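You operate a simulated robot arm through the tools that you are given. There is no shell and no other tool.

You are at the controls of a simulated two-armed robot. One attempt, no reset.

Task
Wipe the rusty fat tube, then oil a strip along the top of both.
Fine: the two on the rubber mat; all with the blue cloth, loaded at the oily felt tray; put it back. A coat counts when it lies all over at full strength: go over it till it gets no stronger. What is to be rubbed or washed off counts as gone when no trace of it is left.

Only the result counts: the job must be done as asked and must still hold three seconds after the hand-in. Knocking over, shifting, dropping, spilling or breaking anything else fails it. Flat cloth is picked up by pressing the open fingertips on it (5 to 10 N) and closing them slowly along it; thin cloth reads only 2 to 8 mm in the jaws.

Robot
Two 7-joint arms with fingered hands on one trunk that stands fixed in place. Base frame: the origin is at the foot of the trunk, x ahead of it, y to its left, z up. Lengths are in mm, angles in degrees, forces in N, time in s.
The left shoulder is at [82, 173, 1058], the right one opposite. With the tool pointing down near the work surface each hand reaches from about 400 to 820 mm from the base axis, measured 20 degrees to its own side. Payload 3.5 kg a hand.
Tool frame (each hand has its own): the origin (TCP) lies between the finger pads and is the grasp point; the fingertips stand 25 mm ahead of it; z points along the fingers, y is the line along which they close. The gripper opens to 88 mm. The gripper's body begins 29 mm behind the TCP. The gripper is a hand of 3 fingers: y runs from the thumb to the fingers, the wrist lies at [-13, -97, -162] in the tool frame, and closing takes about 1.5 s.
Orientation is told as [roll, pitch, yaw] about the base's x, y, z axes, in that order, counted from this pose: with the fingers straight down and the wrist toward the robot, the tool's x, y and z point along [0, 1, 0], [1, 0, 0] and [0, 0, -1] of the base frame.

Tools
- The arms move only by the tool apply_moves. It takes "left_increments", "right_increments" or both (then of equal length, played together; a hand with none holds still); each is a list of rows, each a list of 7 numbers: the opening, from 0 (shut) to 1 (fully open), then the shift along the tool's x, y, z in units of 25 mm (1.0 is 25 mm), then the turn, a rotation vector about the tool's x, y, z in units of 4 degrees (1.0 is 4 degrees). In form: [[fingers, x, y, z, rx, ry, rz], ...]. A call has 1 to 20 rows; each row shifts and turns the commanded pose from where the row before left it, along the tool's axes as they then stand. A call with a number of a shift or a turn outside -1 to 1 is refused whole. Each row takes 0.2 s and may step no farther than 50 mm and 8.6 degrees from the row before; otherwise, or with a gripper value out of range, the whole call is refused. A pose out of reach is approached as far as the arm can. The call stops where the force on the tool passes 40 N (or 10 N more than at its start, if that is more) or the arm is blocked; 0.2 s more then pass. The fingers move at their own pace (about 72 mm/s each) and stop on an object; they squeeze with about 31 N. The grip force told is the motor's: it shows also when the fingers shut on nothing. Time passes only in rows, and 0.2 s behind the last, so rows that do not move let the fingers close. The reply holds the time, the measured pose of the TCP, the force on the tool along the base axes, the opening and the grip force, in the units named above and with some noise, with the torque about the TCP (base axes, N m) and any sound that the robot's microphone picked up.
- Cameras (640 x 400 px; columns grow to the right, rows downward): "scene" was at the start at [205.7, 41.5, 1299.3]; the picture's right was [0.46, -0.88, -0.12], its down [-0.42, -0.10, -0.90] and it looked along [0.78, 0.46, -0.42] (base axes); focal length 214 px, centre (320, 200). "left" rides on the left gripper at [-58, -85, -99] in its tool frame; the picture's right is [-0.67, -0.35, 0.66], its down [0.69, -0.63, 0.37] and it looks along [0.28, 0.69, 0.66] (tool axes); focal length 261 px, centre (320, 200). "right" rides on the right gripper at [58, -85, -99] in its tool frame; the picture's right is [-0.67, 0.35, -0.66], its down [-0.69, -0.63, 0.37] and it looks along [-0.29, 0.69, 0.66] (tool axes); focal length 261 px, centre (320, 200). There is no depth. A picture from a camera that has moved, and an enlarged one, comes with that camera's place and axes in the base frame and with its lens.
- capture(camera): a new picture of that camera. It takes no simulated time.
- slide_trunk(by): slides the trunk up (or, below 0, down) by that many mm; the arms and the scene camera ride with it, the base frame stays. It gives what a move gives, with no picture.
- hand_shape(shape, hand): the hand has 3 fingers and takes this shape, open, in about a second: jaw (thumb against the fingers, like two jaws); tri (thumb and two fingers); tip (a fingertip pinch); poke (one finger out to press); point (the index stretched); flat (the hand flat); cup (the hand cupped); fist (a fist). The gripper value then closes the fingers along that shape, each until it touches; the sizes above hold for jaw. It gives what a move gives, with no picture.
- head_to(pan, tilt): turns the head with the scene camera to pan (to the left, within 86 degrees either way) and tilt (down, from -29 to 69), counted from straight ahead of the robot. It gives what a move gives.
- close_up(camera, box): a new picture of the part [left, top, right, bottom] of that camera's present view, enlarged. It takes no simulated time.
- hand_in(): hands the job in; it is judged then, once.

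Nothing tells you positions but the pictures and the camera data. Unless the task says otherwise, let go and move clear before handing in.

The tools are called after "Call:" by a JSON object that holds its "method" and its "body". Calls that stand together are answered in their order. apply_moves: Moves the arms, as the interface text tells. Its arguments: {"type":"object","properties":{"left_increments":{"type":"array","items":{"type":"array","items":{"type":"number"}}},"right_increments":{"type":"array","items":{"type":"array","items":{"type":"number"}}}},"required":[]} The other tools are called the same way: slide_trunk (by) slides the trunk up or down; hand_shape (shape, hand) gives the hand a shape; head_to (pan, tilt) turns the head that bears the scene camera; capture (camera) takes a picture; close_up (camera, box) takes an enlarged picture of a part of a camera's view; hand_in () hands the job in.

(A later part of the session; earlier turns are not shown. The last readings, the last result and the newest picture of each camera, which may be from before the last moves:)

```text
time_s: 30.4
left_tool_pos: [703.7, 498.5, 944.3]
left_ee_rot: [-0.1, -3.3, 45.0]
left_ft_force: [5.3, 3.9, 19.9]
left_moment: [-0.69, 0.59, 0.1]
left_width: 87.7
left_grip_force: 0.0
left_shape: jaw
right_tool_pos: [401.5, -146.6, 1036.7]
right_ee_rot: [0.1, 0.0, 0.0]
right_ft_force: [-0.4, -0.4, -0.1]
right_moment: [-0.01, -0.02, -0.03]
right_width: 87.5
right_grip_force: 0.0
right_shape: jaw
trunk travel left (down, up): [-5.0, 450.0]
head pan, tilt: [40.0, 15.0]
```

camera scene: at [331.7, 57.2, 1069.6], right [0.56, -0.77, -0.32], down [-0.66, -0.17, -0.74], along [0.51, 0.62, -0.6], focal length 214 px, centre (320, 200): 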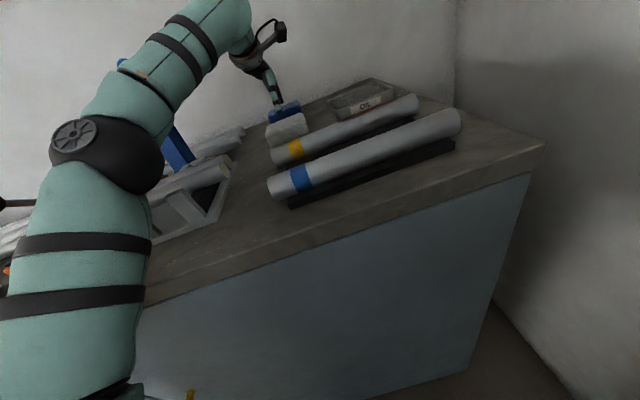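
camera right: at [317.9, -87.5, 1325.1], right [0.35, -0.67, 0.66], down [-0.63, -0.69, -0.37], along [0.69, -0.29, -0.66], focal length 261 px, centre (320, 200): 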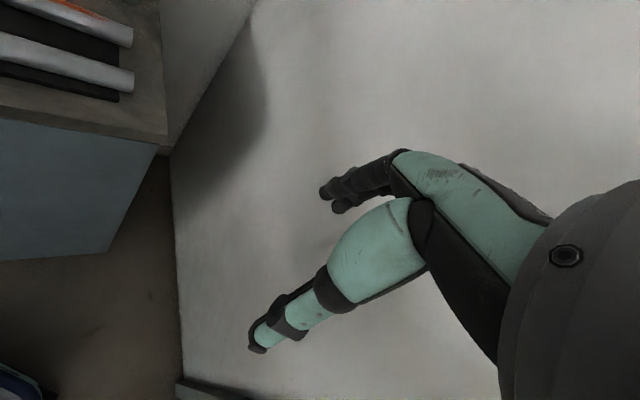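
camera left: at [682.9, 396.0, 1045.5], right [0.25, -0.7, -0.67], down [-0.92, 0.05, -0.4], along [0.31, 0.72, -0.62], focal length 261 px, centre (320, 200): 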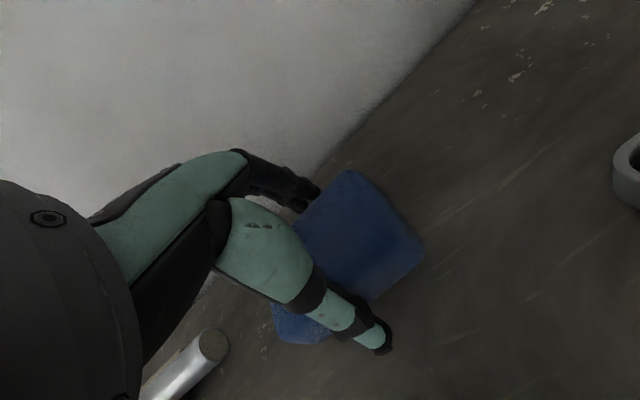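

The thumb touched the bench at TCP z≈945.5, which puts the bench top near z 918. I'll rise about 6 mm so some pad sticks out below the tips, then close the jaws slowly.

Call:
{"method": "apply_moves", "body": {"left_increments": [[1, 0, 0, -0.28, 0, 0, 0], [1, 0, 0, 0, 0, 0, 0], [0.9, 0, 0, 0, 0, 0, 0], [0.8, 0, 0, 0, 0, 0, 0], [0.72, 0, 0, 0, 0, 0, 0], [0.66, 0, 0, 0, 0, 0, 0], [0.6, 0, 0, 0, 0, 0, 0], [0.55, 0, 0, 0, 0, 0, 0]]}}

Call:
{"method": "capture", "body": {"camera": "left"}}

Call:
{"method": "close_up", "body": {"camera": "scene", "box": [220, 50, 400, 170]}}

```text
time_s: 32.2
left_tool_pos: [704.6, 499.2, 946.7]
left_ee_rot: [0.0, -3.0, 45.1]
left_ft_force: [0.5, 0.1, 0.5]
left_moment: [-0.03, 0.04, 0.01]
left_width: 53.6
left_grip_force: 30.9
left_shape: jaw
right_tool_pos: [403.4, -145.6, 1035.3]
right_ee_rot: [0.0, 0.1, 0.1]
right_ft_force: [-0.2, -0.5, 0.6]
right_moment: [-0.02, 0.02, -0.01]
right_width: 87.4
right_grip_force: 0.1
right_shape: jaw
trunk travel left (down, up): [-5.0, 450.0]
head pan, tilt: [40.0, 15.0]
```

```text
taken
camera left: at [682.7, 395.7, 1043.0], right [0.25, -0.7, -0.67], down [-0.92, 0.05, -0.4], along [0.31, 0.72, -0.62], focal length 261 px, centre (320, 200)
```

left: 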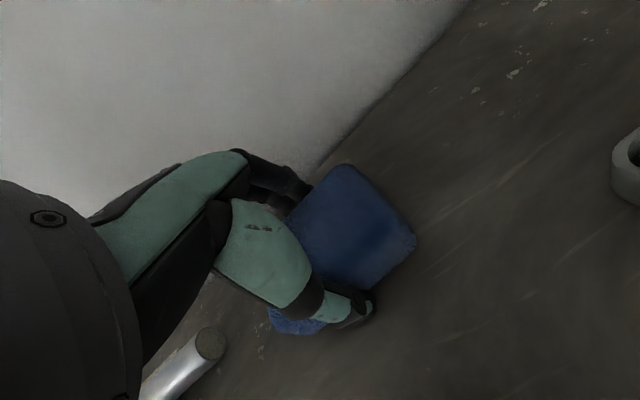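

```text
3.33 times, centred on (310, 110) of scene
camera zoom: at [331.9, 57.0, 1069.6], right [0.56, -0.77, -0.32], down [-0.66, -0.17, -0.74], along [0.51, 0.62, -0.6], focal length 715 px, centre (353, 500)
```

zoom: 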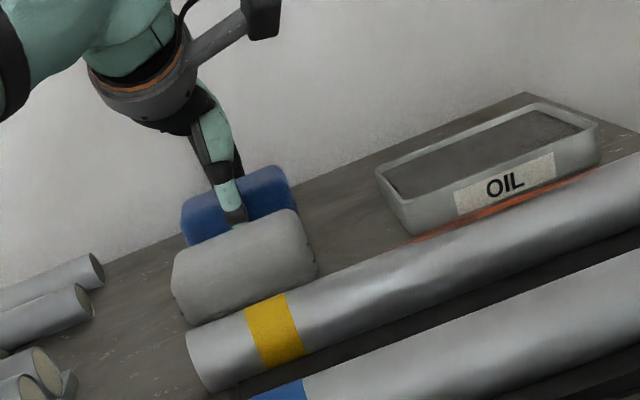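

The pad is gripped at 53.6 mm wide, but the tips are only about 2 mm above the bench. I'll reopen a bit, rise 5 mm for more protruding pad, and grip again.

Call:
{"method": "apply_moves", "body": {"left_increments": [[0.8, 0, 0, 0, 0, 0, 0], [0.85, 0, 0, 0, 0, 0, 0], [0.85, 0, 0, -0.2, 0, 0, 0], [0.85, 0, 0, 0, 0, 0, 0], [0.75, 0, 0, 0, 0, 0, 0], [0.68, 0, 0, 0, 0, 0, 0], [0.62, 0, 0, 0, 0, 0, 0], [0.58, 0, 0, 0, 0, 0, 0], [0.5, 0, 0, 0, 0, 0, 0], [0.5, 0, 0, 0, 0, 0, 0]]}}

Call:
{"method": "close_up", "body": {"camera": "scene", "box": [220, 50, 400, 170]}}

```text
time_s: 34.4
left_tool_pos: [703.5, 498.2, 952.1]
left_ee_rot: [0.1, -3.0, 45.1]
left_ft_force: [-0.9, 0.3, -0.2]
left_moment: [-0.01, 0.02, -0.02]
left_width: 53.7
left_grip_force: 30.7
left_shape: jaw
right_tool_pos: [402.7, -145.7, 1035.6]
right_ee_rot: [0.0, 0.0, 0.0]
right_ft_force: [-0.5, -0.1, -0.1]
right_moment: [-0.01, -0.02, 0.01]
right_width: 87.9
right_grip_force: 0.0
right_shape: jaw
trunk travel left (down, up): [-5.0, 450.0]
head pan, tilt: [40.0, 15.0]
```

```text
3.33 times, centred on (310, 110) of scene
camera zoom: at [331.9, 57.1, 1069.6], right [0.56, -0.77, -0.32], down [-0.66, -0.17, -0.74], along [0.51, 0.62, -0.6], focal length 715 px, centre (353, 500)
```

zoom: 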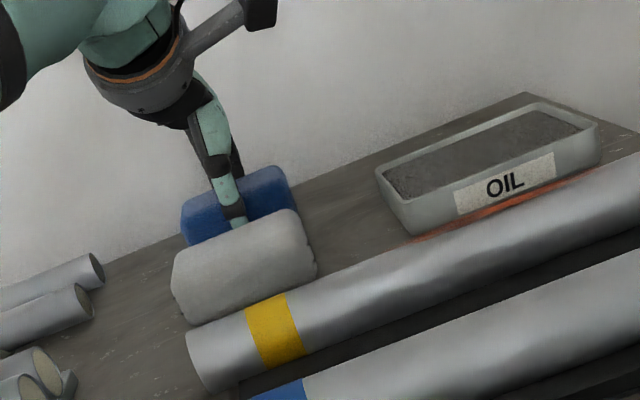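

I have a firm grip, 53.7 mm wide at 31 N. The put-back pose is TCP (704, 499, 952), yaw 45°, tilt -3°, which puts the pad's bottom 34 mm below the TCP. I'll lift it and check.

Call:
{"method": "apply_moves", "body": {"left_increments": [[0.5, 0, 0, -0.3, 0, 0, 0], [0.5, 0, 0, -0.5, 0, 0, 0], [0.5, 0, 0, -0.6, 0, 0, 0], [0.5, 0, 0, -0.6, 0, 0, 0], [0.5, 0, 0, -0.6, 0, 0, 0]]}}

Call:
{"method": "capture", "body": {"camera": "left"}}

Call:
{"method": "capture", "body": {"camera": "scene"}}

```text
time_s: 35.6
left_tool_pos: [690.4, 489.6, 1019.0]
left_ee_rot: [-0.1, -3.8, 44.8]
left_ft_force: [0.8, -0.6, -1.0]
left_moment: [0.01, 0.06, 0.04]
left_width: 53.4
left_grip_force: 31.4
left_shape: jaw
left hand out of reach, approached as far as the arm can: row 5
right_tool_pos: [395.8, -155.5, 1037.1]
right_ee_rot: [0.4, -0.4, -0.3]
right_ft_force: [0.9, -0.6, 0.1]
right_moment: [0.02, 0.04, -0.01]
right_width: 87.8
right_grip_force: 0.0
right_shape: jaw
trunk travel left (down, up): [-5.0, 450.0]
head pan, tilt: [40.0, 15.0]
```

```text
taken
camera left: at [667.4, 385.9, 1112.3], right [0.26, -0.69, -0.68], down [-0.91, 0.06, -0.41], along [0.32, 0.72, -0.61], focal length 261 px, centre (320, 200)
```

left: 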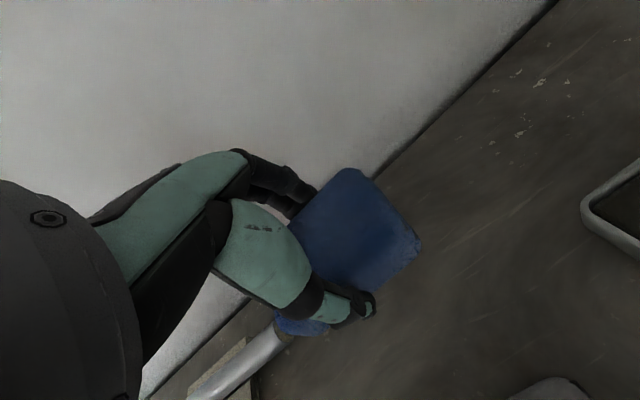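

```text
taken
camera scene: at [323.3, 49.7, 1072.4], right [0.56, -0.77, -0.32], down [-0.65, -0.16, -0.74], along [0.52, 0.62, -0.59], focal length 214 px, centre (320, 200)
```

scene: 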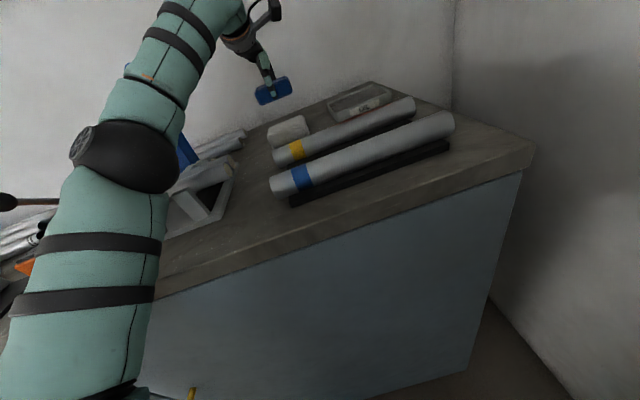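

The pad is held. However, the right hand's reading shifted about 10 mm, so the trunk may be swaying or something may be touching; I'll wait a moment and check.

Call:
{"method": "apply_moves", "body": {"left_increments": [[0.5, 0, -0.3, 0, 0, 0, 0], [0.5, 0, 0, 0, 0, 0, 0]]}}

Call:
{"method": "capture", "body": {"camera": "scene"}}

```text
time_s: 36.2
left_tool_pos: [685.7, 490.7, 1014.4]
left_ee_rot: [0.1, -3.4, 45.2]
left_ft_force: [0.2, 0.0, -0.4]
left_moment: [0.0, 0.01, -0.02]
left_width: 53.6
left_grip_force: 31.3
left_shape: jaw
right_tool_pos: [399.8, -151.0, 1036.6]
right_ee_rot: [0.5, -0.2, 0.1]
right_ft_force: [-0.6, -0.3, -1.0]
right_moment: [0.02, 0.0, -0.03]
right_width: 87.4
right_grip_force: 0.0
right_shape: jaw
trunk travel left (down, up): [-5.0, 450.0]
head pan, tilt: [40.0, 15.0]
```

```text
taken
camera scene: at [327.8, 50.0, 1071.3], right [0.56, -0.76, -0.33], down [-0.65, -0.16, -0.74], along [0.51, 0.62, -0.59], focal length 214 px, centre (320, 200)
```

scene: 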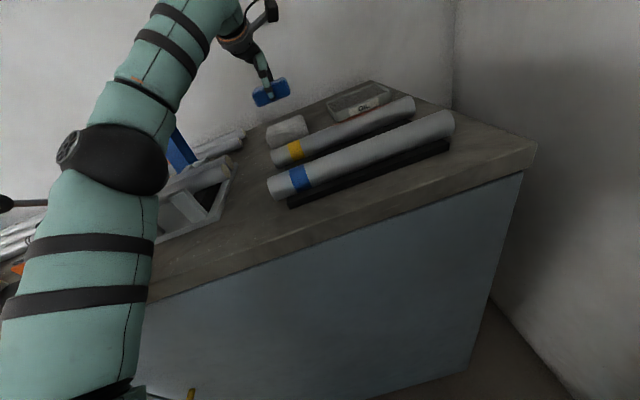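

The sway is settling back and nothing else seems disturbed. Next I'll carry the pad over toward the tubes at a safe height and then raise the trunk to a more relaxed posture.

Call:
{"method": "apply_moves", "body": {"left_increments": [[0.5, -0.2, -0.5, -0.1, 0, 0, 0], [0.5, -0.5, -0.8, -0.15, 0, 0, 0], [0.5, -0.6, -0.8, -0.15, 0, 0, 0], [0.5, -0.6, -0.8, -0.15, 0, 0, 0], [0.5, -0.6, -0.8, -0.15, 0, 0, 0], [0.5, -0.6, -0.8, -0.15, 0, 0, 0], [0.5, -0.6, -0.8, -0.15, 0, 0, 0], [0.5, -0.5, -0.8, -0.15, 0, 0, 0], [0.5, -0.2, -0.4, -0.1, 0, 0, 0]]}}

Call:
{"method": "capture", "body": {"camera": "left"}}

Call:
{"method": "capture", "body": {"camera": "scene"}}

```text
time_s: 38.2
left_tool_pos: [649.3, 325.6, 1033.5]
left_ee_rot: [-0.1, -3.0, 45.1]
left_ft_force: [-0.2, -0.2, -0.2]
left_moment: [0.01, 0.0, 0.0]
left_width: 53.5
left_grip_force: 30.7
left_shape: jaw
left hand out of reach, approached as far as the arm can: row 7, 8, 9
right_tool_pos: [404.1, -145.6, 1035.7]
right_ee_rot: [-0.1, 0.0, 0.0]
right_ft_force: [-0.2, 0.1, -0.4]
right_moment: [-0.01, 0.02, -0.01]
right_width: 88.1
right_grip_force: 0.1
right_shape: jaw
trunk travel left (down, up): [-5.0, 450.0]
head pan, tilt: [40.0, 15.0]
```

```text
taken
camera left: at [628.7, 221.2, 1128.8], right [0.25, -0.7, -0.67], down [-0.92, 0.05, -0.4], along [0.31, 0.72, -0.62], focal length 261 px, centre (320, 200)
```

left: 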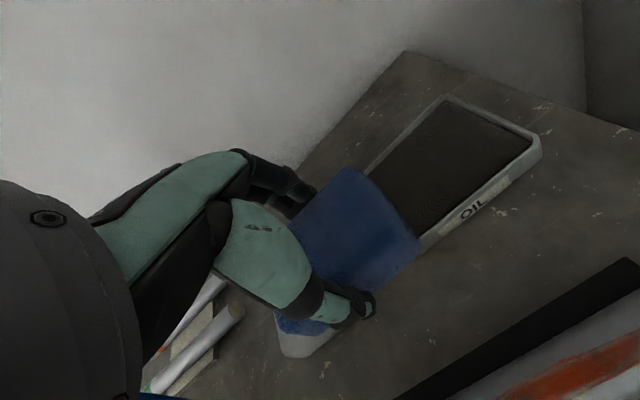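

```text
taken
camera scene: at [332.1, 57.0, 1069.5], right [0.56, -0.77, -0.32], down [-0.66, -0.17, -0.74], along [0.51, 0.62, -0.6], focal length 214 px, centre (320, 200)
```

scene: 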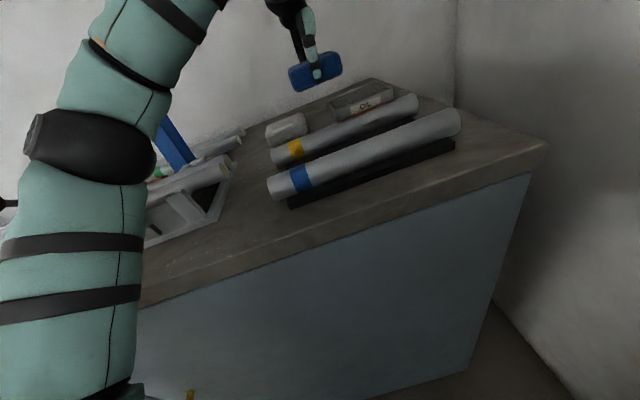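

The jig looks untouched and the body is back in place. I'll raise the trunk 100 mm for work on the nearer tubes.

Call:
{"method": "slide_trunk", "body": {"by": 100}}

Call:
{"method": "apply_moves", "body": {"left_increments": [[0.5, -0.6, -0.8, 0.2, 0, 0, 0], [0.5, -0.6, -0.8, 0.2, 0, 0, 0], [0.5, -0.6, -0.8, 0.2, 0, 0, 0], [0.5, -0.6, -0.8, 0.2, 0, 0, 0]]}}

Call:
{"method": "capture", "body": {"camera": "left"}}

Call:
{"method": "capture", "body": {"camera": "scene"}}

```text
time_s: 39.5
left_tool_pos: [554.5, 324.3, 1262.5]
left_ee_rot: [-8.5, -11.1, 46.3]
left_ft_force: [0.9, -0.6, -1.4]
left_moment: [0.03, 0.04, 0.0]
left_width: 53.4
left_grip_force: 30.5
left_shape: jaw
right_tool_pos: [404.5, -145.8, 1134.8]
right_ee_rot: [0.1, 0.1, 0.1]
right_ft_force: [0.5, -0.2, 1.2]
right_moment: [-0.01, 0.04, -0.02]
right_width: 88.0
right_grip_force: 0.0
right_shape: jaw
trunk travel left (down, up): [-105.0, 350.0]
head pan, tilt: [40.0, 15.0]
```

```text
time_s: 40.5
left_tool_pos: [544.5, 299.4, 1252.4]
left_ee_rot: [-8.6, -11.3, 46.2]
left_ft_force: [0.5, -0.3, -0.3]
left_moment: [-0.05, 0.01, 0.0]
left_width: 53.5
left_grip_force: 30.5
left_shape: jaw
left hand out of reach, approached as far as the arm can: row 1, 2, 3, 4
right_tool_pos: [403.4, -145.0, 1135.7]
right_ee_rot: [0.0, 0.0, 0.1]
right_ft_force: [-0.3, 1.1, 0.4]
right_moment: [-0.01, 0.02, 0.05]
right_width: 87.9
right_grip_force: 0.0
right_shape: jaw
trunk travel left (down, up): [-105.0, 350.0]
head pan, tilt: [40.0, 15.0]
```

```text
taken
camera left: at [504.1, 196.6, 1340.5], right [0.39, -0.7, -0.61], down [-0.81, 0.05, -0.58], along [0.43, 0.72, -0.55], focal length 261 px, centre (320, 200)
```

left: 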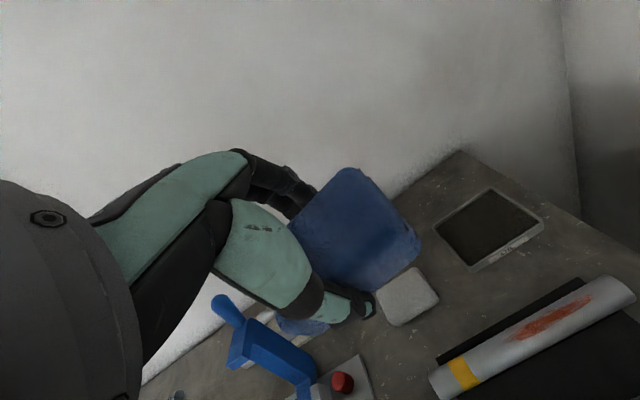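

```text
taken
camera scene: at [234.0, 56.9, 1233.7], right [0.61, -0.77, -0.2], down [-0.49, -0.17, -0.85], along [0.62, 0.62, -0.48], focal length 214 px, centre (320, 200)
```

scene: 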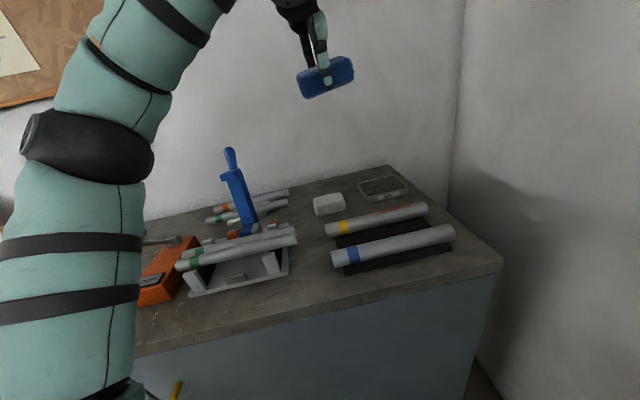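

The trunk slide carried the hand up and tilted it because the arm was at a joint limit; nothing was touched. I'll move the hand left and back to a relaxed posture and restore its upright orientation.

Call:
{"method": "apply_moves", "body": {"left_increments": [[0.5, 0.7, 0.1, 0.05, 0, 0, 0], [0.5, 0.7, 0.1, 0.05, 0, 0, 0], [0.5, 0.7, 0.1, 0.05, 0, 0, 0], [0.5, 0.7, 0.1, 0.05, 0, 0, 0], [0.5, 0, 0, 0, 0, 0.72, 0], [0.5, 0, 0, 0, 0, 0.72, 0], [0.5, 0, 0, 0, 0, 0.71, 0], [0.5, 0, 0, 0, 0.7, 0, 0], [0.5, 0, 0, 0, 0.7, 0, 0], [0.5, 0, 0, 0, 0.7, 0, 0]]}}

Call:
{"method": "capture", "body": {"camera": "scene"}}

```text
time_s: 42.7
left_tool_pos: [503.8, 357.4, 1238.5]
left_ee_rot: [0.1, -2.8, 46.1]
left_ft_force: [-1.0, 0.5, -1.2]
left_moment: [-0.04, 0.03, 0.0]
left_width: 53.5
left_grip_force: 31.0
left_shape: jaw
right_tool_pos: [404.4, -145.0, 1134.9]
right_ee_rot: [0.1, 0.0, 0.0]
right_ft_force: [0.1, 0.8, 0.1]
right_moment: [-0.01, 0.01, -0.01]
right_width: 87.6
right_grip_force: 0.0
right_shape: jaw
trunk travel left (down, up): [-105.0, 350.0]
head pan, tilt: [40.0, 15.0]
```

```text
taken
camera scene: at [234.2, 57.1, 1233.7], right [0.61, -0.77, -0.2], down [-0.49, -0.17, -0.85], along [0.62, 0.62, -0.48], focal length 214 px, centre (320, 200)
```

scene: 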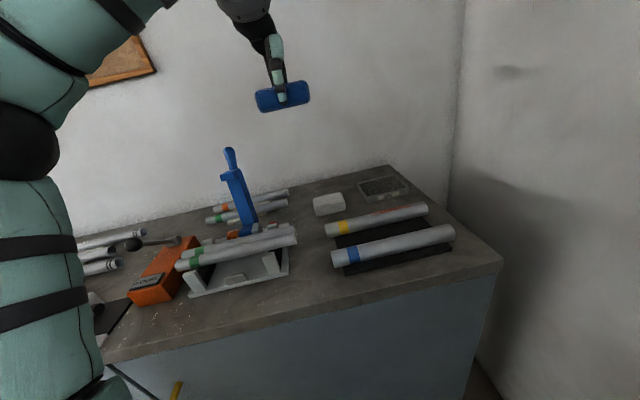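

The hand is upright again at (504, 357, 1238). I'll return the trunk to its starting height and then move over the yellow tube.

Call:
{"method": "slide_trunk", "body": {"by": 45}}

Call:
{"method": "apply_moves", "body": {"left_increments": [[0.5, -0.5, 0, 0.5, 0, 0, 0], [0.5, -0.7, 0, 0.9, 0, 0, 0], [0.5, -0.7, 0, 0.9, 0, 0, 0], [0.5, -0.7, 0, 0.9, 0, 0, 0], [0.5, -0.7, 0, 0.9, 0, 0, 0], [0.5, -0.7, 0, 0.9, 0, 0, 0]]}}

Call:
{"method": "capture", "body": {"camera": "scene"}}

```text
time_s: 43.6
left_tool_pos: [506.1, 356.9, 1281.6]
left_ee_rot: [0.0, -2.8, 46.2]
left_ft_force: [-0.4, -0.8, -0.7]
left_moment: [-0.02, 0.0, -0.03]
left_width: 53.2
left_grip_force: 31.1
left_shape: jaw
right_tool_pos: [405.3, -145.2, 1179.9]
right_ee_rot: [0.1, 0.1, 0.0]
right_ft_force: [-0.3, 0.0, 0.6]
right_moment: [-0.01, -0.01, 0.02]
right_width: 87.8
right_grip_force: 0.0
right_shape: jaw
trunk travel left (down, up): [-150.0, 305.0]
head pan, tilt: [40.0, 15.0]
```

```text
time_s: 45.0
left_tool_pos: [566.5, 307.9, 1180.0]
left_ee_rot: [-0.1, -2.8, 46.3]
left_ft_force: [-0.4, 0.4, -0.1]
left_moment: [-0.01, 0.03, 0.03]
left_width: 53.4
left_grip_force: 31.4
left_shape: jaw
left hand out of reach, approached as far as the arm can: row 5, 6
right_tool_pos: [402.8, -147.2, 1180.6]
right_ee_rot: [-0.1, -0.1, 0.0]
right_ft_force: [0.3, -0.1, -0.7]
right_moment: [-0.05, -0.03, 0.0]
right_width: 87.8
right_grip_force: 0.1
right_shape: jaw
trunk travel left (down, up): [-150.0, 305.0]
head pan, tilt: [40.0, 15.0]
```

```text
taken
camera scene: at [194.2, 57.0, 1298.2], right [0.62, -0.77, -0.16], down [-0.43, -0.17, -0.89], along [0.66, 0.62, -0.43], focal length 214 px, centre (320, 200)
```

scene: 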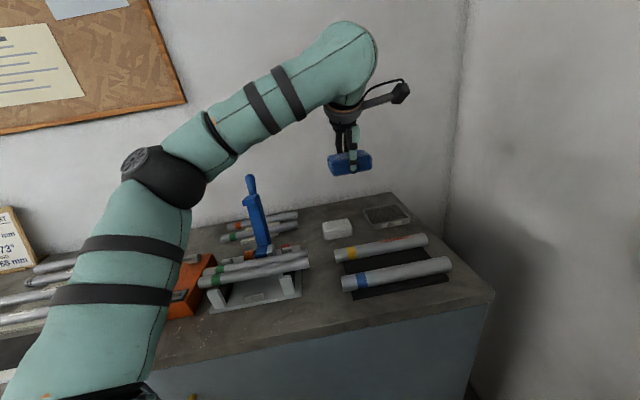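

At yaw 45° this side is limited too, because the wrist deviation becomes too large. I'll turn the hand to yaw -45°, so the pad lies crosswise over the tubes and the stroke runs along the jaw's closing axis.

Call:
{"method": "apply_moves", "body": {"left_increments": [[0.5, 0, 0, 0, 0.72, 0, 0], [0.5, 0, 0, 0, 0, 0, 1], [0.5, 0, 0, 0, 0, 0, 1], [0.5, 0, 0, 0, 0, 0, 1], [0.5, 0, 0, 0, 0, 0, 1], [0.5, 0, 0, 0, 0, 0, 1], [0.5, 0, 0, 0, 0, 0, 1], [0.5, 0, 0, 0, 0, 0, 1], [0.5, 0, 0, 0, 0, 0, 1], [0.5, 0, 0, 0, 0, 0, 1], [0.5, 0, 0, 0, 0, 0, 1], [0.5, 0, 0, 0, 0, 0, 1], [0.5, 0, 0, 0, 0, 0, 1]]}}

Call:
{"method": "apply_moves", "body": {"left_increments": [[0.5, 0, 0, 0, 0, 0, 1], [0.5, 0, 0, 0, 0, 0, 1], [0.5, 0, 0, 0, 0, 0, 1], [0.5, 0, 0, 0, 0, 0, 1], [0.5, 0, 0, 0, 0, 0, 1], [0.5, 0, 0, 0, 0, 0, 1], [0.5, 0, 0, 0, 0, 0, 1], [0.5, 0, 0, 0, 0, 0, 1], [0.5, 0, 0, 0, 0, 0, 1], [0.5, 0, 0, 0, 0, 0, 1], [0.5, 0, 0, 0, 0, 0, 0.9], [0.5, 0, 0, 0, -0.75, 0, 0]]}}

Call:
{"method": "capture", "body": {"camera": "scene"}}

Call:
{"method": "capture", "body": {"camera": "left"}}

```text
time_s: 47.8
left_tool_pos: [563.3, 314.4, 1180.7]
left_ee_rot: [0.0, 0.0, -1.9]
left_ft_force: [0.3, 0.0, -0.3]
left_moment: [0.0, 0.01, 0.0]
left_width: 53.4
left_grip_force: 30.8
left_shape: jaw
left hand out of reach, approached as far as the arm can: row 1
right_tool_pos: [403.7, -145.5, 1181.4]
right_ee_rot: [-0.1, 0.0, 0.0]
right_ft_force: [-0.6, 0.4, -0.1]
right_moment: [-0.01, 0.0, 0.0]
right_width: 87.9
right_grip_force: 0.2
right_shape: jaw
trunk travel left (down, up): [-150.0, 305.0]
head pan, tilt: [40.0, 15.0]
```

```text
time_s: 50.4
left_tool_pos: [562.7, 314.4, 1179.5]
left_ee_rot: [-0.1, -3.0, -45.3]
left_ft_force: [0.7, 0.9, -1.3]
left_moment: [0.01, 0.03, -0.03]
left_width: 53.3
left_grip_force: 30.8
left_shape: jaw
right_tool_pos: [403.3, -143.8, 1179.9]
right_ee_rot: [0.0, 0.1, -0.1]
right_ft_force: [0.2, -1.0, -0.5]
right_moment: [0.01, 0.0, 0.01]
right_width: 87.8
right_grip_force: 0.0
right_shape: jaw
trunk travel left (down, up): [-150.0, 305.0]
head pan, tilt: [40.0, 15.0]
```

```text
taken
camera scene: at [194.2, 57.5, 1298.1], right [0.62, -0.77, -0.15], down [-0.43, -0.17, -0.89], along [0.66, 0.62, -0.43], focal length 214 px, centre (320, 200)
```

scene: 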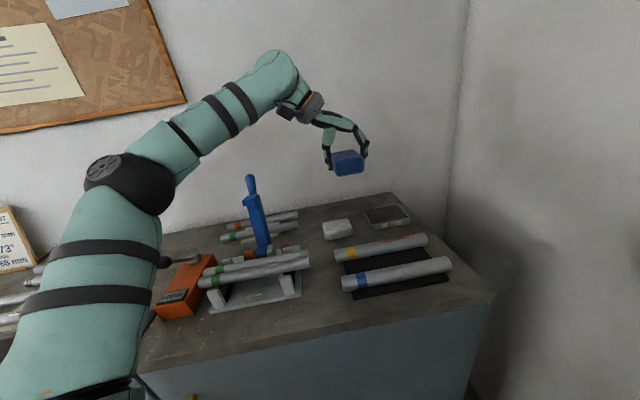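

```text
taken
camera left: at [460.0, 338.8, 1276.0], right [-0.7, -0.25, -0.67], down [0.06, 0.91, -0.4], along [0.71, -0.32, -0.62], focal length 261 px, centre (320, 200)
```

left: 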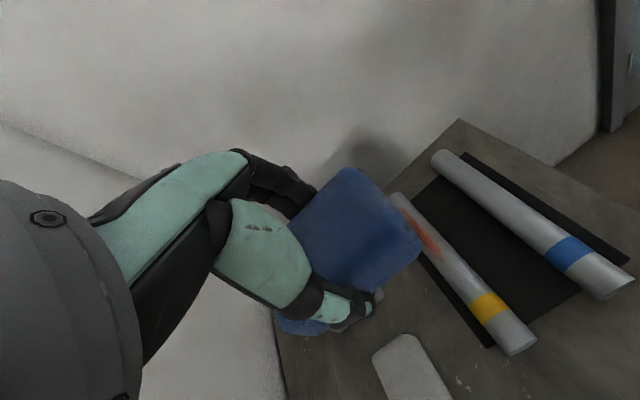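

The turn went smoothly. I'll zoom in from both cameras to measure both tubes accurately.

Call:
{"method": "close_up", "body": {"camera": "left", "box": [380, 120, 640, 370]}}

Call:
{"method": "close_up", "body": {"camera": "scene", "box": [310, 190, 470, 310]}}

```text
1.60 times, centred on (510, 245) of left
camera zoom: at [460.0, 338.8, 1276.0], right [-0.7, -0.25, -0.67], down [0.06, 0.91, -0.4], along [0.71, -0.32, -0.62], focal length 417 px, centre (16, 128)
```

zoom: 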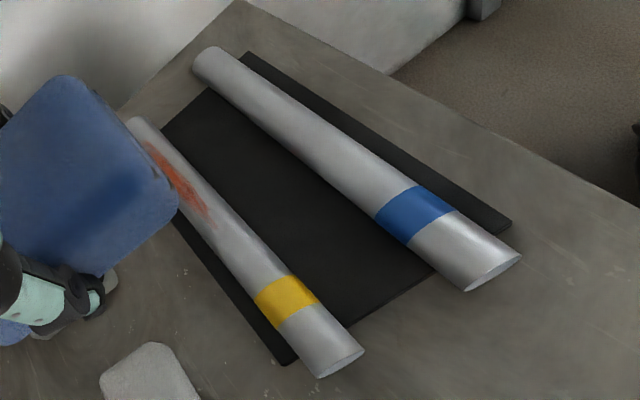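

```text
3.33 times, centred on (390, 250) of scene
camera zoom: at [194.2, 57.5, 1298.1], right [0.62, -0.77, -0.15], down [-0.43, -0.17, -0.89], along [0.66, 0.62, -0.43], focal length 715 px, centre (87, 33)
```

zoom: 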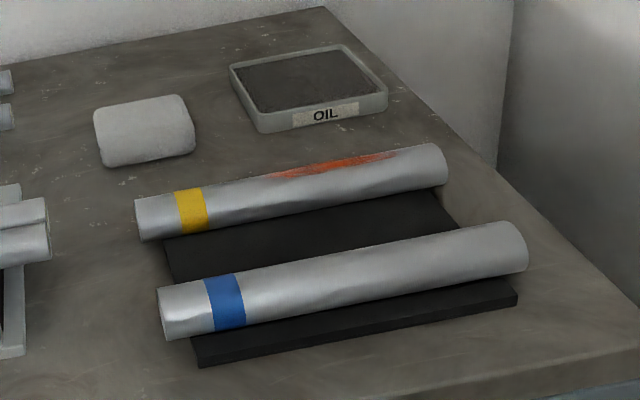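

At axis height z≈934 both views agree. The yellow tube runs from (511, 338) to (680, 173) and the blue tube from (446, 273) to (611, 108), each about 33 mm thick with its top near z 950. I'll move above the rust patch at about (620, 231).

Call:
{"method": "apply_moves", "body": {"left_increments": [[0.5, -0.09, 0.45, 0.8, 0, 0, 0], [0.5, -0.09, 0.45, 0.8, 0, 0, 0], [0.5, -0.09, 0.45, 0.8, 0, 0, 0], [0.5, -0.09, 0.45, 0.8, 0, 0, 0], [0.5, -0.09, 0.45, 0.8, 0, 0, 0], [0.5, -0.09, 0.45, 0.8, 0, 0, 0], [0.5, -0.09, 0.45, 0.8, 0, 0, 0], [0.5, -0.08, 0.49, 0.6, 0, 0, 0]]}}

Call:
{"method": "capture", "body": {"camera": "scene"}}

Call:
{"method": "capture", "body": {"camera": "left"}}

```text
time_s: 52.2
left_tool_pos: [620.0, 232.3, 1029.5]
left_ee_rot: [0.0, -3.0, -45.4]
left_ft_force: [0.7, 0.6, -0.4]
left_moment: [-0.01, 0.0, 0.0]
left_width: 53.5
left_grip_force: 31.0
left_shape: jaw
right_tool_pos: [404.4, -145.4, 1180.2]
right_ee_rot: [0.0, 0.1, 0.0]
right_ft_force: [0.4, 0.0, 0.1]
right_moment: [0.04, 0.0, 0.01]
right_width: 87.5
right_grip_force: 0.1
right_shape: jaw
trunk travel left (down, up): [-150.0, 305.0]
head pan, tilt: [40.0, 15.0]
```

```text
taken
camera scene: at [195.6, 57.2, 1297.8], right [0.62, -0.77, -0.16], down [-0.43, -0.17, -0.89], along [0.65, 0.62, -0.43], focal length 214 px, centre (320, 200)
```

scene: 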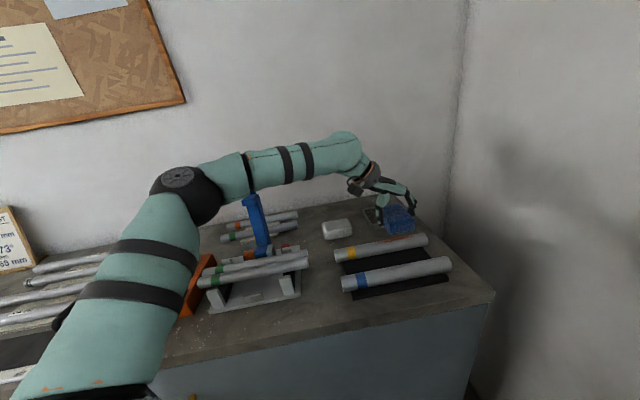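

```text
taken
camera left: at [517.2, 255.8, 1124.6], right [-0.7, -0.25, -0.67], down [0.06, 0.91, -0.4], along [0.71, -0.32, -0.62], focal length 261 px, centre (320, 200)
```

left: 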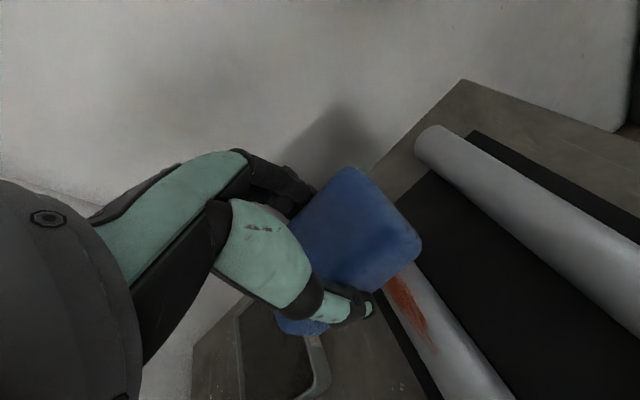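

The hand is over the rust, well clear of everything. I'll descend and feel for contact with the tube top.

Call:
{"method": "apply_moves", "body": {"left_increments": [[0.5, 0, 0, 0.5, 0, 0, 0], [0.5, 0, 0, 0.5, 0, 0, 0], [0.5, 0, 0, 0.2, 0, 0, 0], [0.5, 0, 0, 0, 0, 0, 0]]}}

Call:
{"method": "apply_moves", "body": {"left_increments": [[0.5, 0, 0, 0.1, 0, 0, 0], [0.5, 0, 0, 0.1, 0, 0, 0], [0.5, 0, 0, 0, 0, 0, 0]]}}

Call:
{"method": "apply_moves", "body": {"left_increments": [[0.5, 0, 0, 0.1, 0, 0, 0], [0.5, 0, 0, 0, 0, 0, 0]]}}

```text
time_s: 53.2
left_tool_pos: [620.6, 230.3, 1000.0]
left_ee_rot: [-0.1, -3.0, -45.3]
left_ft_force: [0.1, -0.1, 0.1]
left_moment: [-0.05, 0.0, -0.01]
left_width: 53.3
left_grip_force: 31.1
left_shape: jaw
right_tool_pos: [403.5, -145.9, 1181.1]
right_ee_rot: [0.1, -0.1, 0.0]
right_ft_force: [-0.8, -0.4, 0.2]
right_moment: [0.03, -0.01, 0.0]
right_width: 87.6
right_grip_force: 0.0
right_shape: jaw
trunk travel left (down, up): [-150.0, 305.0]
head pan, tilt: [40.0, 15.0]
```

```text
time_s: 54.0
left_tool_pos: [620.1, 228.9, 994.0]
left_ee_rot: [-0.1, -3.0, -45.5]
left_ft_force: [0.2, 0.0, -1.3]
left_moment: [0.0, -0.02, 0.01]
left_width: 53.5
left_grip_force: 30.8
left_shape: jaw
right_tool_pos: [403.6, -145.5, 1181.1]
right_ee_rot: [-0.1, 0.0, 0.0]
right_ft_force: [-0.5, -0.6, 0.2]
right_moment: [0.02, -0.01, 0.02]
right_width: 88.0
right_grip_force: 0.1
right_shape: jaw
trunk travel left (down, up): [-150.0, 305.0]
head pan, tilt: [40.0, 15.0]
```

```text
time_s: 54.6
left_tool_pos: [621.5, 229.3, 991.7]
left_ee_rot: [-0.1, -3.0, -45.3]
left_ft_force: [0.3, 0.1, 0.1]
left_moment: [0.03, 0.01, 0.02]
left_width: 53.5
left_grip_force: 31.2
left_shape: jaw
right_tool_pos: [404.1, -145.5, 1179.7]
right_ee_rot: [-0.1, 0.0, 0.0]
right_ft_force: [-0.7, -0.3, 0.7]
right_moment: [-0.01, 0.01, 0.01]
right_width: 87.4
right_grip_force: 0.2
right_shape: jaw
trunk travel left (down, up): [-150.0, 305.0]
head pan, tilt: [40.0, 15.0]
```

There is no contact yet at TCP z 991.7. I'll continue in small steps.

Call:
{"method": "apply_moves", "body": {"left_increments": [[0.5, 0, 0, 0.1, 0, 0, 0], [0.5, 0, 0, 0, 0, 0, 0]]}}

Call:
{"method": "apply_moves", "body": {"left_increments": [[0.5, 0, 0, 0.1, 0, 0, 0], [0.5, 0, 0, 0, 0, 0, 0]]}}

Call:
{"method": "apply_moves", "body": {"left_increments": [[0.5, 0, 0, 0.06, 0, 0, 0], [0.5, 0, 0, 0, 0, 0, 0]]}}

```text
time_s: 55.2
left_tool_pos: [621.8, 229.1, 991.0]
left_ee_rot: [-0.1, -3.0, -45.4]
left_ft_force: [0.1, -0.2, -1.3]
left_moment: [0.0, -0.01, 0.02]
left_width: 53.5
left_grip_force: 31.1
left_shape: jaw
right_tool_pos: [403.4, -146.0, 1180.9]
right_ee_rot: [0.0, -0.1, 0.0]
right_ft_force: [-0.4, 0.5, 0.3]
right_moment: [0.02, -0.02, -0.01]
right_width: 87.7
right_grip_force: 0.1
right_shape: jaw
trunk travel left (down, up): [-150.0, 305.0]
head pan, tilt: [40.0, 15.0]
```

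```text
time_s: 55.8
left_tool_pos: [621.9, 228.7, 987.1]
left_ee_rot: [-0.1, -3.0, -45.4]
left_ft_force: [0.3, 0.9, -0.4]
left_moment: [0.01, 0.01, 0.01]
left_width: 53.4
left_grip_force: 31.1
left_shape: jaw
right_tool_pos: [402.2, -146.3, 1181.6]
right_ee_rot: [0.0, 0.1, 0.0]
right_ft_force: [-0.2, -0.4, 0.0]
right_moment: [-0.01, 0.01, 0.0]
right_width: 87.8
right_grip_force: 0.0
right_shape: jaw
trunk travel left (down, up): [-150.0, 305.0]
head pan, tilt: [40.0, 15.0]
```

```text
time_s: 56.4
left_tool_pos: [622.0, 229.4, 986.4]
left_ee_rot: [-0.1, -3.0, -45.5]
left_ft_force: [0.3, 1.1, 0.9]
left_moment: [0.04, 0.03, 0.02]
left_width: 53.0
left_grip_force: 30.8
left_shape: jaw
right_tool_pos: [404.2, -146.2, 1181.0]
right_ee_rot: [0.0, 0.0, -0.1]
right_ft_force: [0.5, -0.3, -0.4]
right_moment: [0.02, -0.03, 0.01]
right_width: 87.7
right_grip_force: 0.1
right_shape: jaw
trunk travel left (down, up): [-150.0, 305.0]
head pan, tilt: [40.0, 15.0]
```

Call:
{"method": "apply_moves", "body": {"left_increments": [[0.5, 0, 0, 0.08, 0, 0, 0], [0.5, 0, 0, 0, 0, 0, 0]]}}

Call:
{"method": "apply_moves", "body": {"left_increments": [[0.5, 0, 0, 0.08, 0, 0, 0], [0.5, 0, 0, 0, 0, 0, 0]]}}

Call:
{"method": "close_up", "body": {"camera": "scene", "box": [320, 170, 460, 280]}}

```text
time_s: 57.0
left_tool_pos: [621.8, 228.9, 984.8]
left_ee_rot: [0.0, -3.0, -45.4]
left_ft_force: [-0.5, 0.4, 9.1]
left_moment: [0.19, 0.16, -0.04]
left_width: 53.4
left_grip_force: 31.0
left_shape: jaw
right_tool_pos: [401.6, -146.0, 1181.5]
right_ee_rot: [0.0, 0.1, -0.1]
right_ft_force: [-0.7, 0.0, 0.1]
right_moment: [-0.01, 0.0, -0.03]
right_width: 87.6
right_grip_force: 0.0
right_shape: jaw
trunk travel left (down, up): [-150.0, 305.0]
head pan, tilt: [40.0, 15.0]
```

```text
time_s: 57.6
left_tool_pos: [621.1, 228.7, 983.8]
left_ee_rot: [0.0, -3.2, -45.5]
left_ft_force: [1.9, 1.0, 17.2]
left_moment: [0.24, 0.12, 0.03]
left_width: 53.3
left_grip_force: 30.9
left_shape: jaw
right_tool_pos: [401.0, -146.0, 1181.5]
right_ee_rot: [0.1, -0.2, 0.0]
right_ft_force: [-0.6, -0.2, -0.5]
right_moment: [0.0, 0.01, 0.01]
right_width: 87.9
right_grip_force: 0.0
right_shape: jaw
trunk travel left (down, up): [-150.0, 305.0]
head pan, tilt: [40.0, 15.0]
```

```text
3.64 times, centred on (390, 225) of scene
camera zoom: at [192.5, 56.2, 1298.6], right [0.62, -0.77, -0.15], down [-0.42, -0.17, -0.89], along [0.66, 0.62, -0.43], focal length 780 px, centre (66, 109)
```

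zoom: 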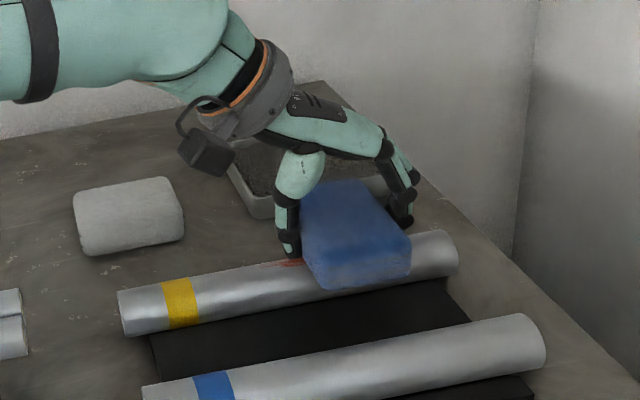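

Contact is at TCP z≈985. The torque shows the pad's thumb side bearing first, so the pad is tilted about 3°. I'll lift slightly, level the hand to pitch 0 and touch down again.

Call:
{"method": "apply_moves", "body": {"left_increments": [[0.5, 0, 0, -0.24, 0, 0, 0], [0.5, 0, 0, 0, 0.7, 0, 0], [0.5, 0, 0, 0, 0, 0, 0]]}}

Call:
{"method": "apply_moves", "body": {"left_increments": [[0.5, 0, 0, 0.1, 0, 0, 0], [0.5, 0, 0, 0, 0, 0, 0]]}}

Call:
{"method": "apply_moves", "body": {"left_increments": [[0.5, 0, 0, 0.08, 0, 0, 0], [0.5, 0, 0, 0, 0, 0, 0]]}}

```text
time_s: 58.4
left_tool_pos: [618.2, 232.0, 988.6]
left_ee_rot: [0.0, -0.2, -45.4]
left_ft_force: [-0.1, -0.3, -0.3]
left_moment: [0.01, 0.02, 0.0]
left_width: 52.9
left_grip_force: 31.1
left_shape: jaw
left hand out of reach, approached as far as the arm can: row 2
right_tool_pos: [403.7, -144.8, 1181.1]
right_ee_rot: [0.1, 0.0, 0.0]
right_ft_force: [0.4, 0.1, -1.1]
right_moment: [-0.01, 0.0, 0.0]
right_width: 87.7
right_grip_force: 0.1
right_shape: jaw
trunk travel left (down, up): [-150.0, 305.0]
head pan, tilt: [40.0, 15.0]
```

```text
time_s: 59.0
left_tool_pos: [616.9, 231.1, 985.6]
left_ee_rot: [-0.1, -0.3, -45.4]
left_ft_force: [0.1, 0.0, 2.2]
left_moment: [-0.02, -0.05, 0.0]
left_width: 53.3
left_grip_force: 31.5
left_shape: jaw
right_tool_pos: [404.1, -145.6, 1181.2]
right_ee_rot: [0.0, -0.1, -0.1]
right_ft_force: [-0.3, 0.2, -0.8]
right_moment: [0.03, 0.01, -0.01]
right_width: 87.8
right_grip_force: 0.1
right_shape: jaw
trunk travel left (down, up): [-150.0, 305.0]
head pan, tilt: [40.0, 15.0]
```

```text
time_s: 59.6
left_tool_pos: [616.3, 230.3, 985.1]
left_ee_rot: [-0.1, -0.3, -45.5]
left_ft_force: [1.4, 1.2, 7.7]
left_moment: [-0.15, -0.16, 0.0]
left_width: 53.4
left_grip_force: 31.5
left_shape: jaw
right_tool_pos: [402.6, -145.6, 1180.7]
right_ee_rot: [-0.1, 0.1, 0.0]
right_ft_force: [-0.6, 0.0, 0.2]
right_moment: [-0.01, -0.02, 0.04]
right_width: 87.7
right_grip_force: 0.1
right_shape: jaw
trunk travel left (down, up): [-150.0, 305.0]
head pan, tilt: [40.0, 15.0]
```

Now the finger side bears first, so level is about pitch -1.6°. I'll set that and start wiping with a gentle first stroke toward the near end.

Call:
{"method": "apply_moves", "body": {"left_increments": [[0.5, 0, 0, -0.06, -0.35, 0, 0], [0.5, 0, 0, 0.06, 0, 0, 0], [0.5, 0, 0, 0, 0, 0, 0]]}}

Call:
{"method": "apply_moves", "body": {"left_increments": [[0.5, 0, -0.3, 0, 0, 0, 0], [0.5, 0, -0.4, -0.01, 0, 0, 0], [0.5, 0, -0.4, -0.01, 0, 0, 0], [0.5, 0, -0.4, -0.01, 0, 0, 0], [0.5, 0, -0.4, -0.01, 0, 0, 0], [0.5, 0, -0.4, -0.01, 0, 0, 0]]}}

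Call:
{"method": "close_up", "body": {"camera": "scene", "box": [320, 170, 460, 280]}}

```text
time_s: 60.4
left_tool_pos: [617.7, 230.6, 985.3]
left_ee_rot: [-0.1, -1.7, -45.4]
left_ft_force: [-0.7, 1.2, 8.0]
left_moment: [-0.04, -0.04, 0.02]
left_width: 53.0
left_grip_force: 30.6
left_shape: jaw
right_tool_pos: [402.8, -146.2, 1180.0]
right_ee_rot: [0.0, -0.2, -0.1]
right_ft_force: [0.2, 0.1, 0.5]
right_moment: [0.0, 0.0, -0.01]
right_width: 87.7
right_grip_force: 0.1
right_shape: jaw
trunk travel left (down, up): [-150.0, 305.0]
head pan, tilt: [40.0, 15.0]
```

```text
time_s: 61.8
left_tool_pos: [578.2, 270.8, 984.4]
left_ee_rot: [-0.1, -1.7, -45.4]
left_ft_force: [4.2, -3.9, 14.0]
left_moment: [-0.13, -0.13, -0.01]
left_width: 53.1
left_grip_force: 30.5
left_shape: jaw
right_tool_pos: [402.7, -147.0, 1181.1]
right_ee_rot: [0.2, -0.2, 0.0]
right_ft_force: [0.0, -0.2, 0.1]
right_moment: [-0.02, -0.03, 0.01]
right_width: 87.9
right_grip_force: 0.1
right_shape: jaw
trunk travel left (down, up): [-150.0, 305.0]
head pan, tilt: [40.0, 15.0]
```

```text
3.64 times, centred on (390, 225) of scene
camera zoom: at [193.0, 55.6, 1298.5], right [0.62, -0.77, -0.16], down [-0.42, -0.17, -0.89], along [0.66, 0.62, -0.43], focal length 780 px, centre (66, 109)
```

zoom: 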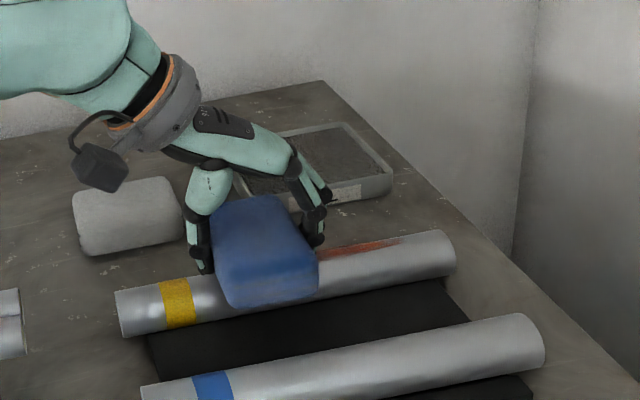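

The stroke works, with about 14 N down and 5.7 N friction along the tube, and the contact is centred. Next I'll stroke forward over the whole rust patch and back.

Call:
{"method": "apply_moves", "body": {"left_increments": [[0.5, 0, 0.4, -0.01, 0, 0, 0], [0.5, 0, 0.4, 0.012, 0, 0, 0], [0.5, 0, 0.4, 0.012, 0, 0, 0], [0.5, 0, 0.4, 0.012, 0, 0, 0], [0.5, 0, 0.4, 0.012, 0, 0, 0], [0.5, 0, 0.4, 0.012, 0, 0, 0], [0.5, 0, 0.4, 0.012, 0, 0, 0], [0.5, 0, 0.4, 0.012, 0, 0, 0], [0.5, 0, 0.4, 0.012, 0, 0, 0], [0.5, 0, 0.4, 0.012, 0, 0, 0]]}}

Call:
{"method": "apply_moves", "body": {"left_increments": [[0.5, 0, 0.4, 0.012, 0, 0, 0], [0.5, 0, 0.3, 0.01, 0, 0, 0]]}}

Call:
{"method": "close_up", "body": {"camera": "scene", "box": [320, 170, 460, 280]}}

```text
time_s: 64.0
left_tool_pos: [615.0, 214.6, 985.7]
left_ee_rot: [-0.1, -1.6, -45.4]
left_ft_force: [0.3, -0.5, -1.2]
left_moment: [0.0, 0.01, -0.02]
left_width: 52.6
left_grip_force: 31.2
left_shape: jaw
left hand out of reach, approached as far as the arm can: row 7, 8, 9, 10
right_tool_pos: [404.4, -146.6, 1180.2]
right_ee_rot: [0.0, 0.0, 0.1]
right_ft_force: [0.1, 0.1, -0.6]
right_moment: [-0.03, -0.02, 0.01]
right_width: 87.8
right_grip_force: 0.0
right_shape: jaw
trunk travel left (down, up): [-150.0, 305.0]
head pan, tilt: [40.0, 15.0]
```

```text
time_s: 64.6
left_tool_pos: [612.4, 212.1, 986.4]
left_ee_rot: [-0.1, -1.6, -45.3]
left_ft_force: [0.5, 0.3, 0.4]
left_moment: [-0.02, -0.03, -0.01]
left_width: 52.7
left_grip_force: 31.0
left_shape: jaw
left hand out of reach, approached as far as the arm can: row 1, 2
right_tool_pos: [403.7, -146.4, 1179.6]
right_ee_rot: [0.0, 0.0, 0.0]
right_ft_force: [0.0, 0.7, -0.7]
right_moment: [-0.02, -0.02, -0.01]
right_width: 87.8
right_grip_force: 0.0
right_shape: jaw
trunk travel left (down, up): [-150.0, 305.0]
head pan, tilt: [40.0, 15.0]
```

```text
3.64 times, centred on (390, 225) of scene
camera zoom: at [194.7, 57.1, 1298.0], right [0.62, -0.77, -0.16], down [-0.43, -0.17, -0.89], along [0.66, 0.62, -0.43], focal length 780 px, centre (66, 109)
```

zoom: 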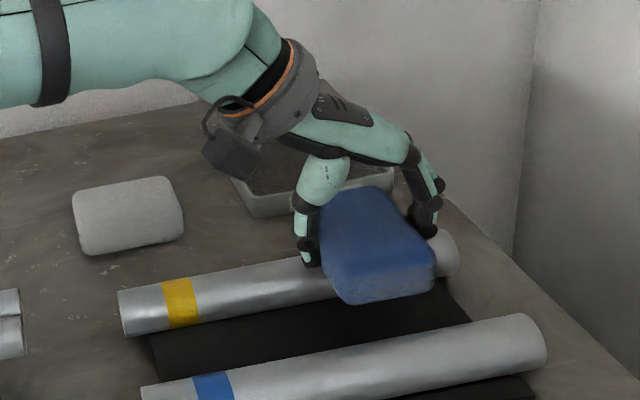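

Going farther out at yaw -45° hits a wrist limit, and the pad slid off the tube's near side; the force is now zero and the tube is in place. I'll lift and turn to about yaw 0, which should suit this arm posture better.

Call:
{"method": "apply_moves", "body": {"left_increments": [[0.5, 0, 0, -0.6, 0, 0, 0], [0.5, 0, 0, -0.8, 0.4, 0, 0], [0.5, 0, 0, 0, 0, 0, -1], [0.5, 0, 0, 0, 0, 0, -1], [0.5, 0, 0, 0, 0, 0, -1], [0.5, 0, 0, 0, 0, 0, -1], [0.5, 0, 0, 0, 0, 0, -1], [0.5, 0, 0, 0, 0, 0, -1], [0.5, 0, 0, 0, 0, 0, -1], [0.5, 0, 0, 0, 0, 0, -1], [0.5, 0, 0, 0, 0, 0, -1], [0.5, 0, 0, 0, 0, 0, -1], [0.5, 0, 0, 0, 0, 0, -1], [0.5, 0, 0, 0, -0.4, 0, -0.3]]}}

Call:
{"method": "close_up", "body": {"camera": "scene", "box": [320, 170, 460, 280]}}

Call:
{"method": "capture", "body": {"camera": "left"}}

```text
time_s: 67.6
left_tool_pos: [613.3, 222.6, 1027.9]
left_ee_rot: [-0.1, -1.7, 0.0]
left_ft_force: [-0.2, 0.8, -0.7]
left_moment: [0.0, 0.01, 0.01]
left_width: 52.7
left_grip_force: 30.6
left_shape: jaw
left hand out of reach, approached as far as the arm can: row 13
right_tool_pos: [402.9, -146.1, 1179.8]
right_ee_rot: [0.0, 0.1, 0.0]
right_ft_force: [0.2, 0.2, -0.3]
right_moment: [0.0, -0.01, -0.05]
right_width: 87.7
right_grip_force: 0.1
right_shape: jaw
trunk travel left (down, up): [-150.0, 305.0]
head pan, tilt: [40.0, 15.0]
```

```text
3.64 times, centred on (390, 225) of scene
camera zoom: at [194.4, 56.9, 1298.1], right [0.62, -0.77, -0.16], down [-0.43, -0.17, -0.89], along [0.66, 0.62, -0.43], focal length 780 px, centre (66, 109)
```

zoom: 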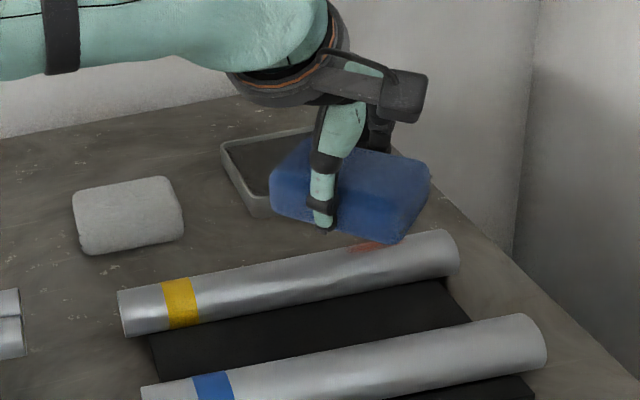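

```text
taken
camera left: at [526.4, 166.1, 1124.6], right [-0.33, -0.67, -0.66], down [-0.62, 0.69, -0.38], along [0.71, 0.28, -0.64], focal length 261 px, centre (320, 200)
```

left: 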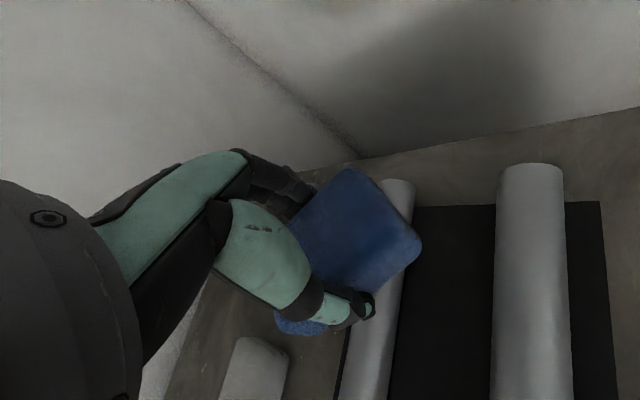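

The dry wipe works: rust is gone where I passed and only the patch near the far end remains. Yaw 0 is also close to a limit, so I'll try yaw -22° and test the reach toward the far end in the air.

Call:
{"method": "apply_moves", "body": {"left_increments": [[0.5, 0, 0, 0, 0, 0, 0.92], [0.5, 0, 0, 0, 0, 0, 0.92], [0.5, 0, 0, 0, 0, 0, 0.92], [0.5, 0, 0, 0, 0, 0, 0.92], [0.5, 0, 0, 0, 0, 0, 0.92], [0.5, 0, 0, 0, 0, 0, 0.92], [0.5, -0.17, 0.675, 0, 0, 0, 0], [0.5, -0.17, 0.675, 0, 0, 0, 0], [0.5, -0.17, 0.675, 0, 0, 0, 0], [0.5, -0.17, 0.675, 0, 0, 0, 0]]}}

Call:
{"method": "capture", "body": {"camera": "scene"}}

```text
time_s: 69.8
left_tool_pos: [620.7, 217.3, 1025.3]
left_ee_rot: [0.6, -1.5, -22.3]
left_ft_force: [0.6, -0.6, -0.2]
left_moment: [-0.01, 0.0, -0.01]
left_width: 52.7
left_grip_force: 30.9
left_shape: jaw
left hand out of reach, approached as far as the arm can: row 7, 8, 9, 10
right_tool_pos: [403.9, -145.8, 1179.5]
right_ee_rot: [-0.1, -0.1, 0.0]
right_ft_force: [0.2, 0.1, -0.2]
right_moment: [0.0, 0.04, 0.01]
right_width: 87.8
right_grip_force: 0.0
right_shape: jaw
trunk travel left (down, up): [-150.0, 305.0]
head pan, tilt: [40.0, 15.0]
```

```text
taken
camera scene: at [194.7, 57.1, 1298.0], right [0.62, -0.77, -0.16], down [-0.43, -0.17, -0.89], along [0.66, 0.62, -0.43], focal length 214 px, centre (320, 200)
```

scene: 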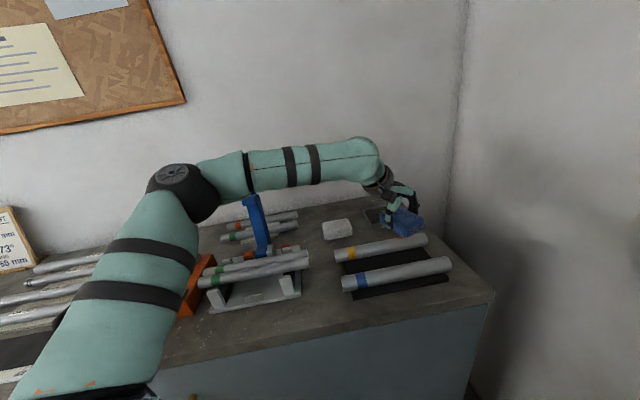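

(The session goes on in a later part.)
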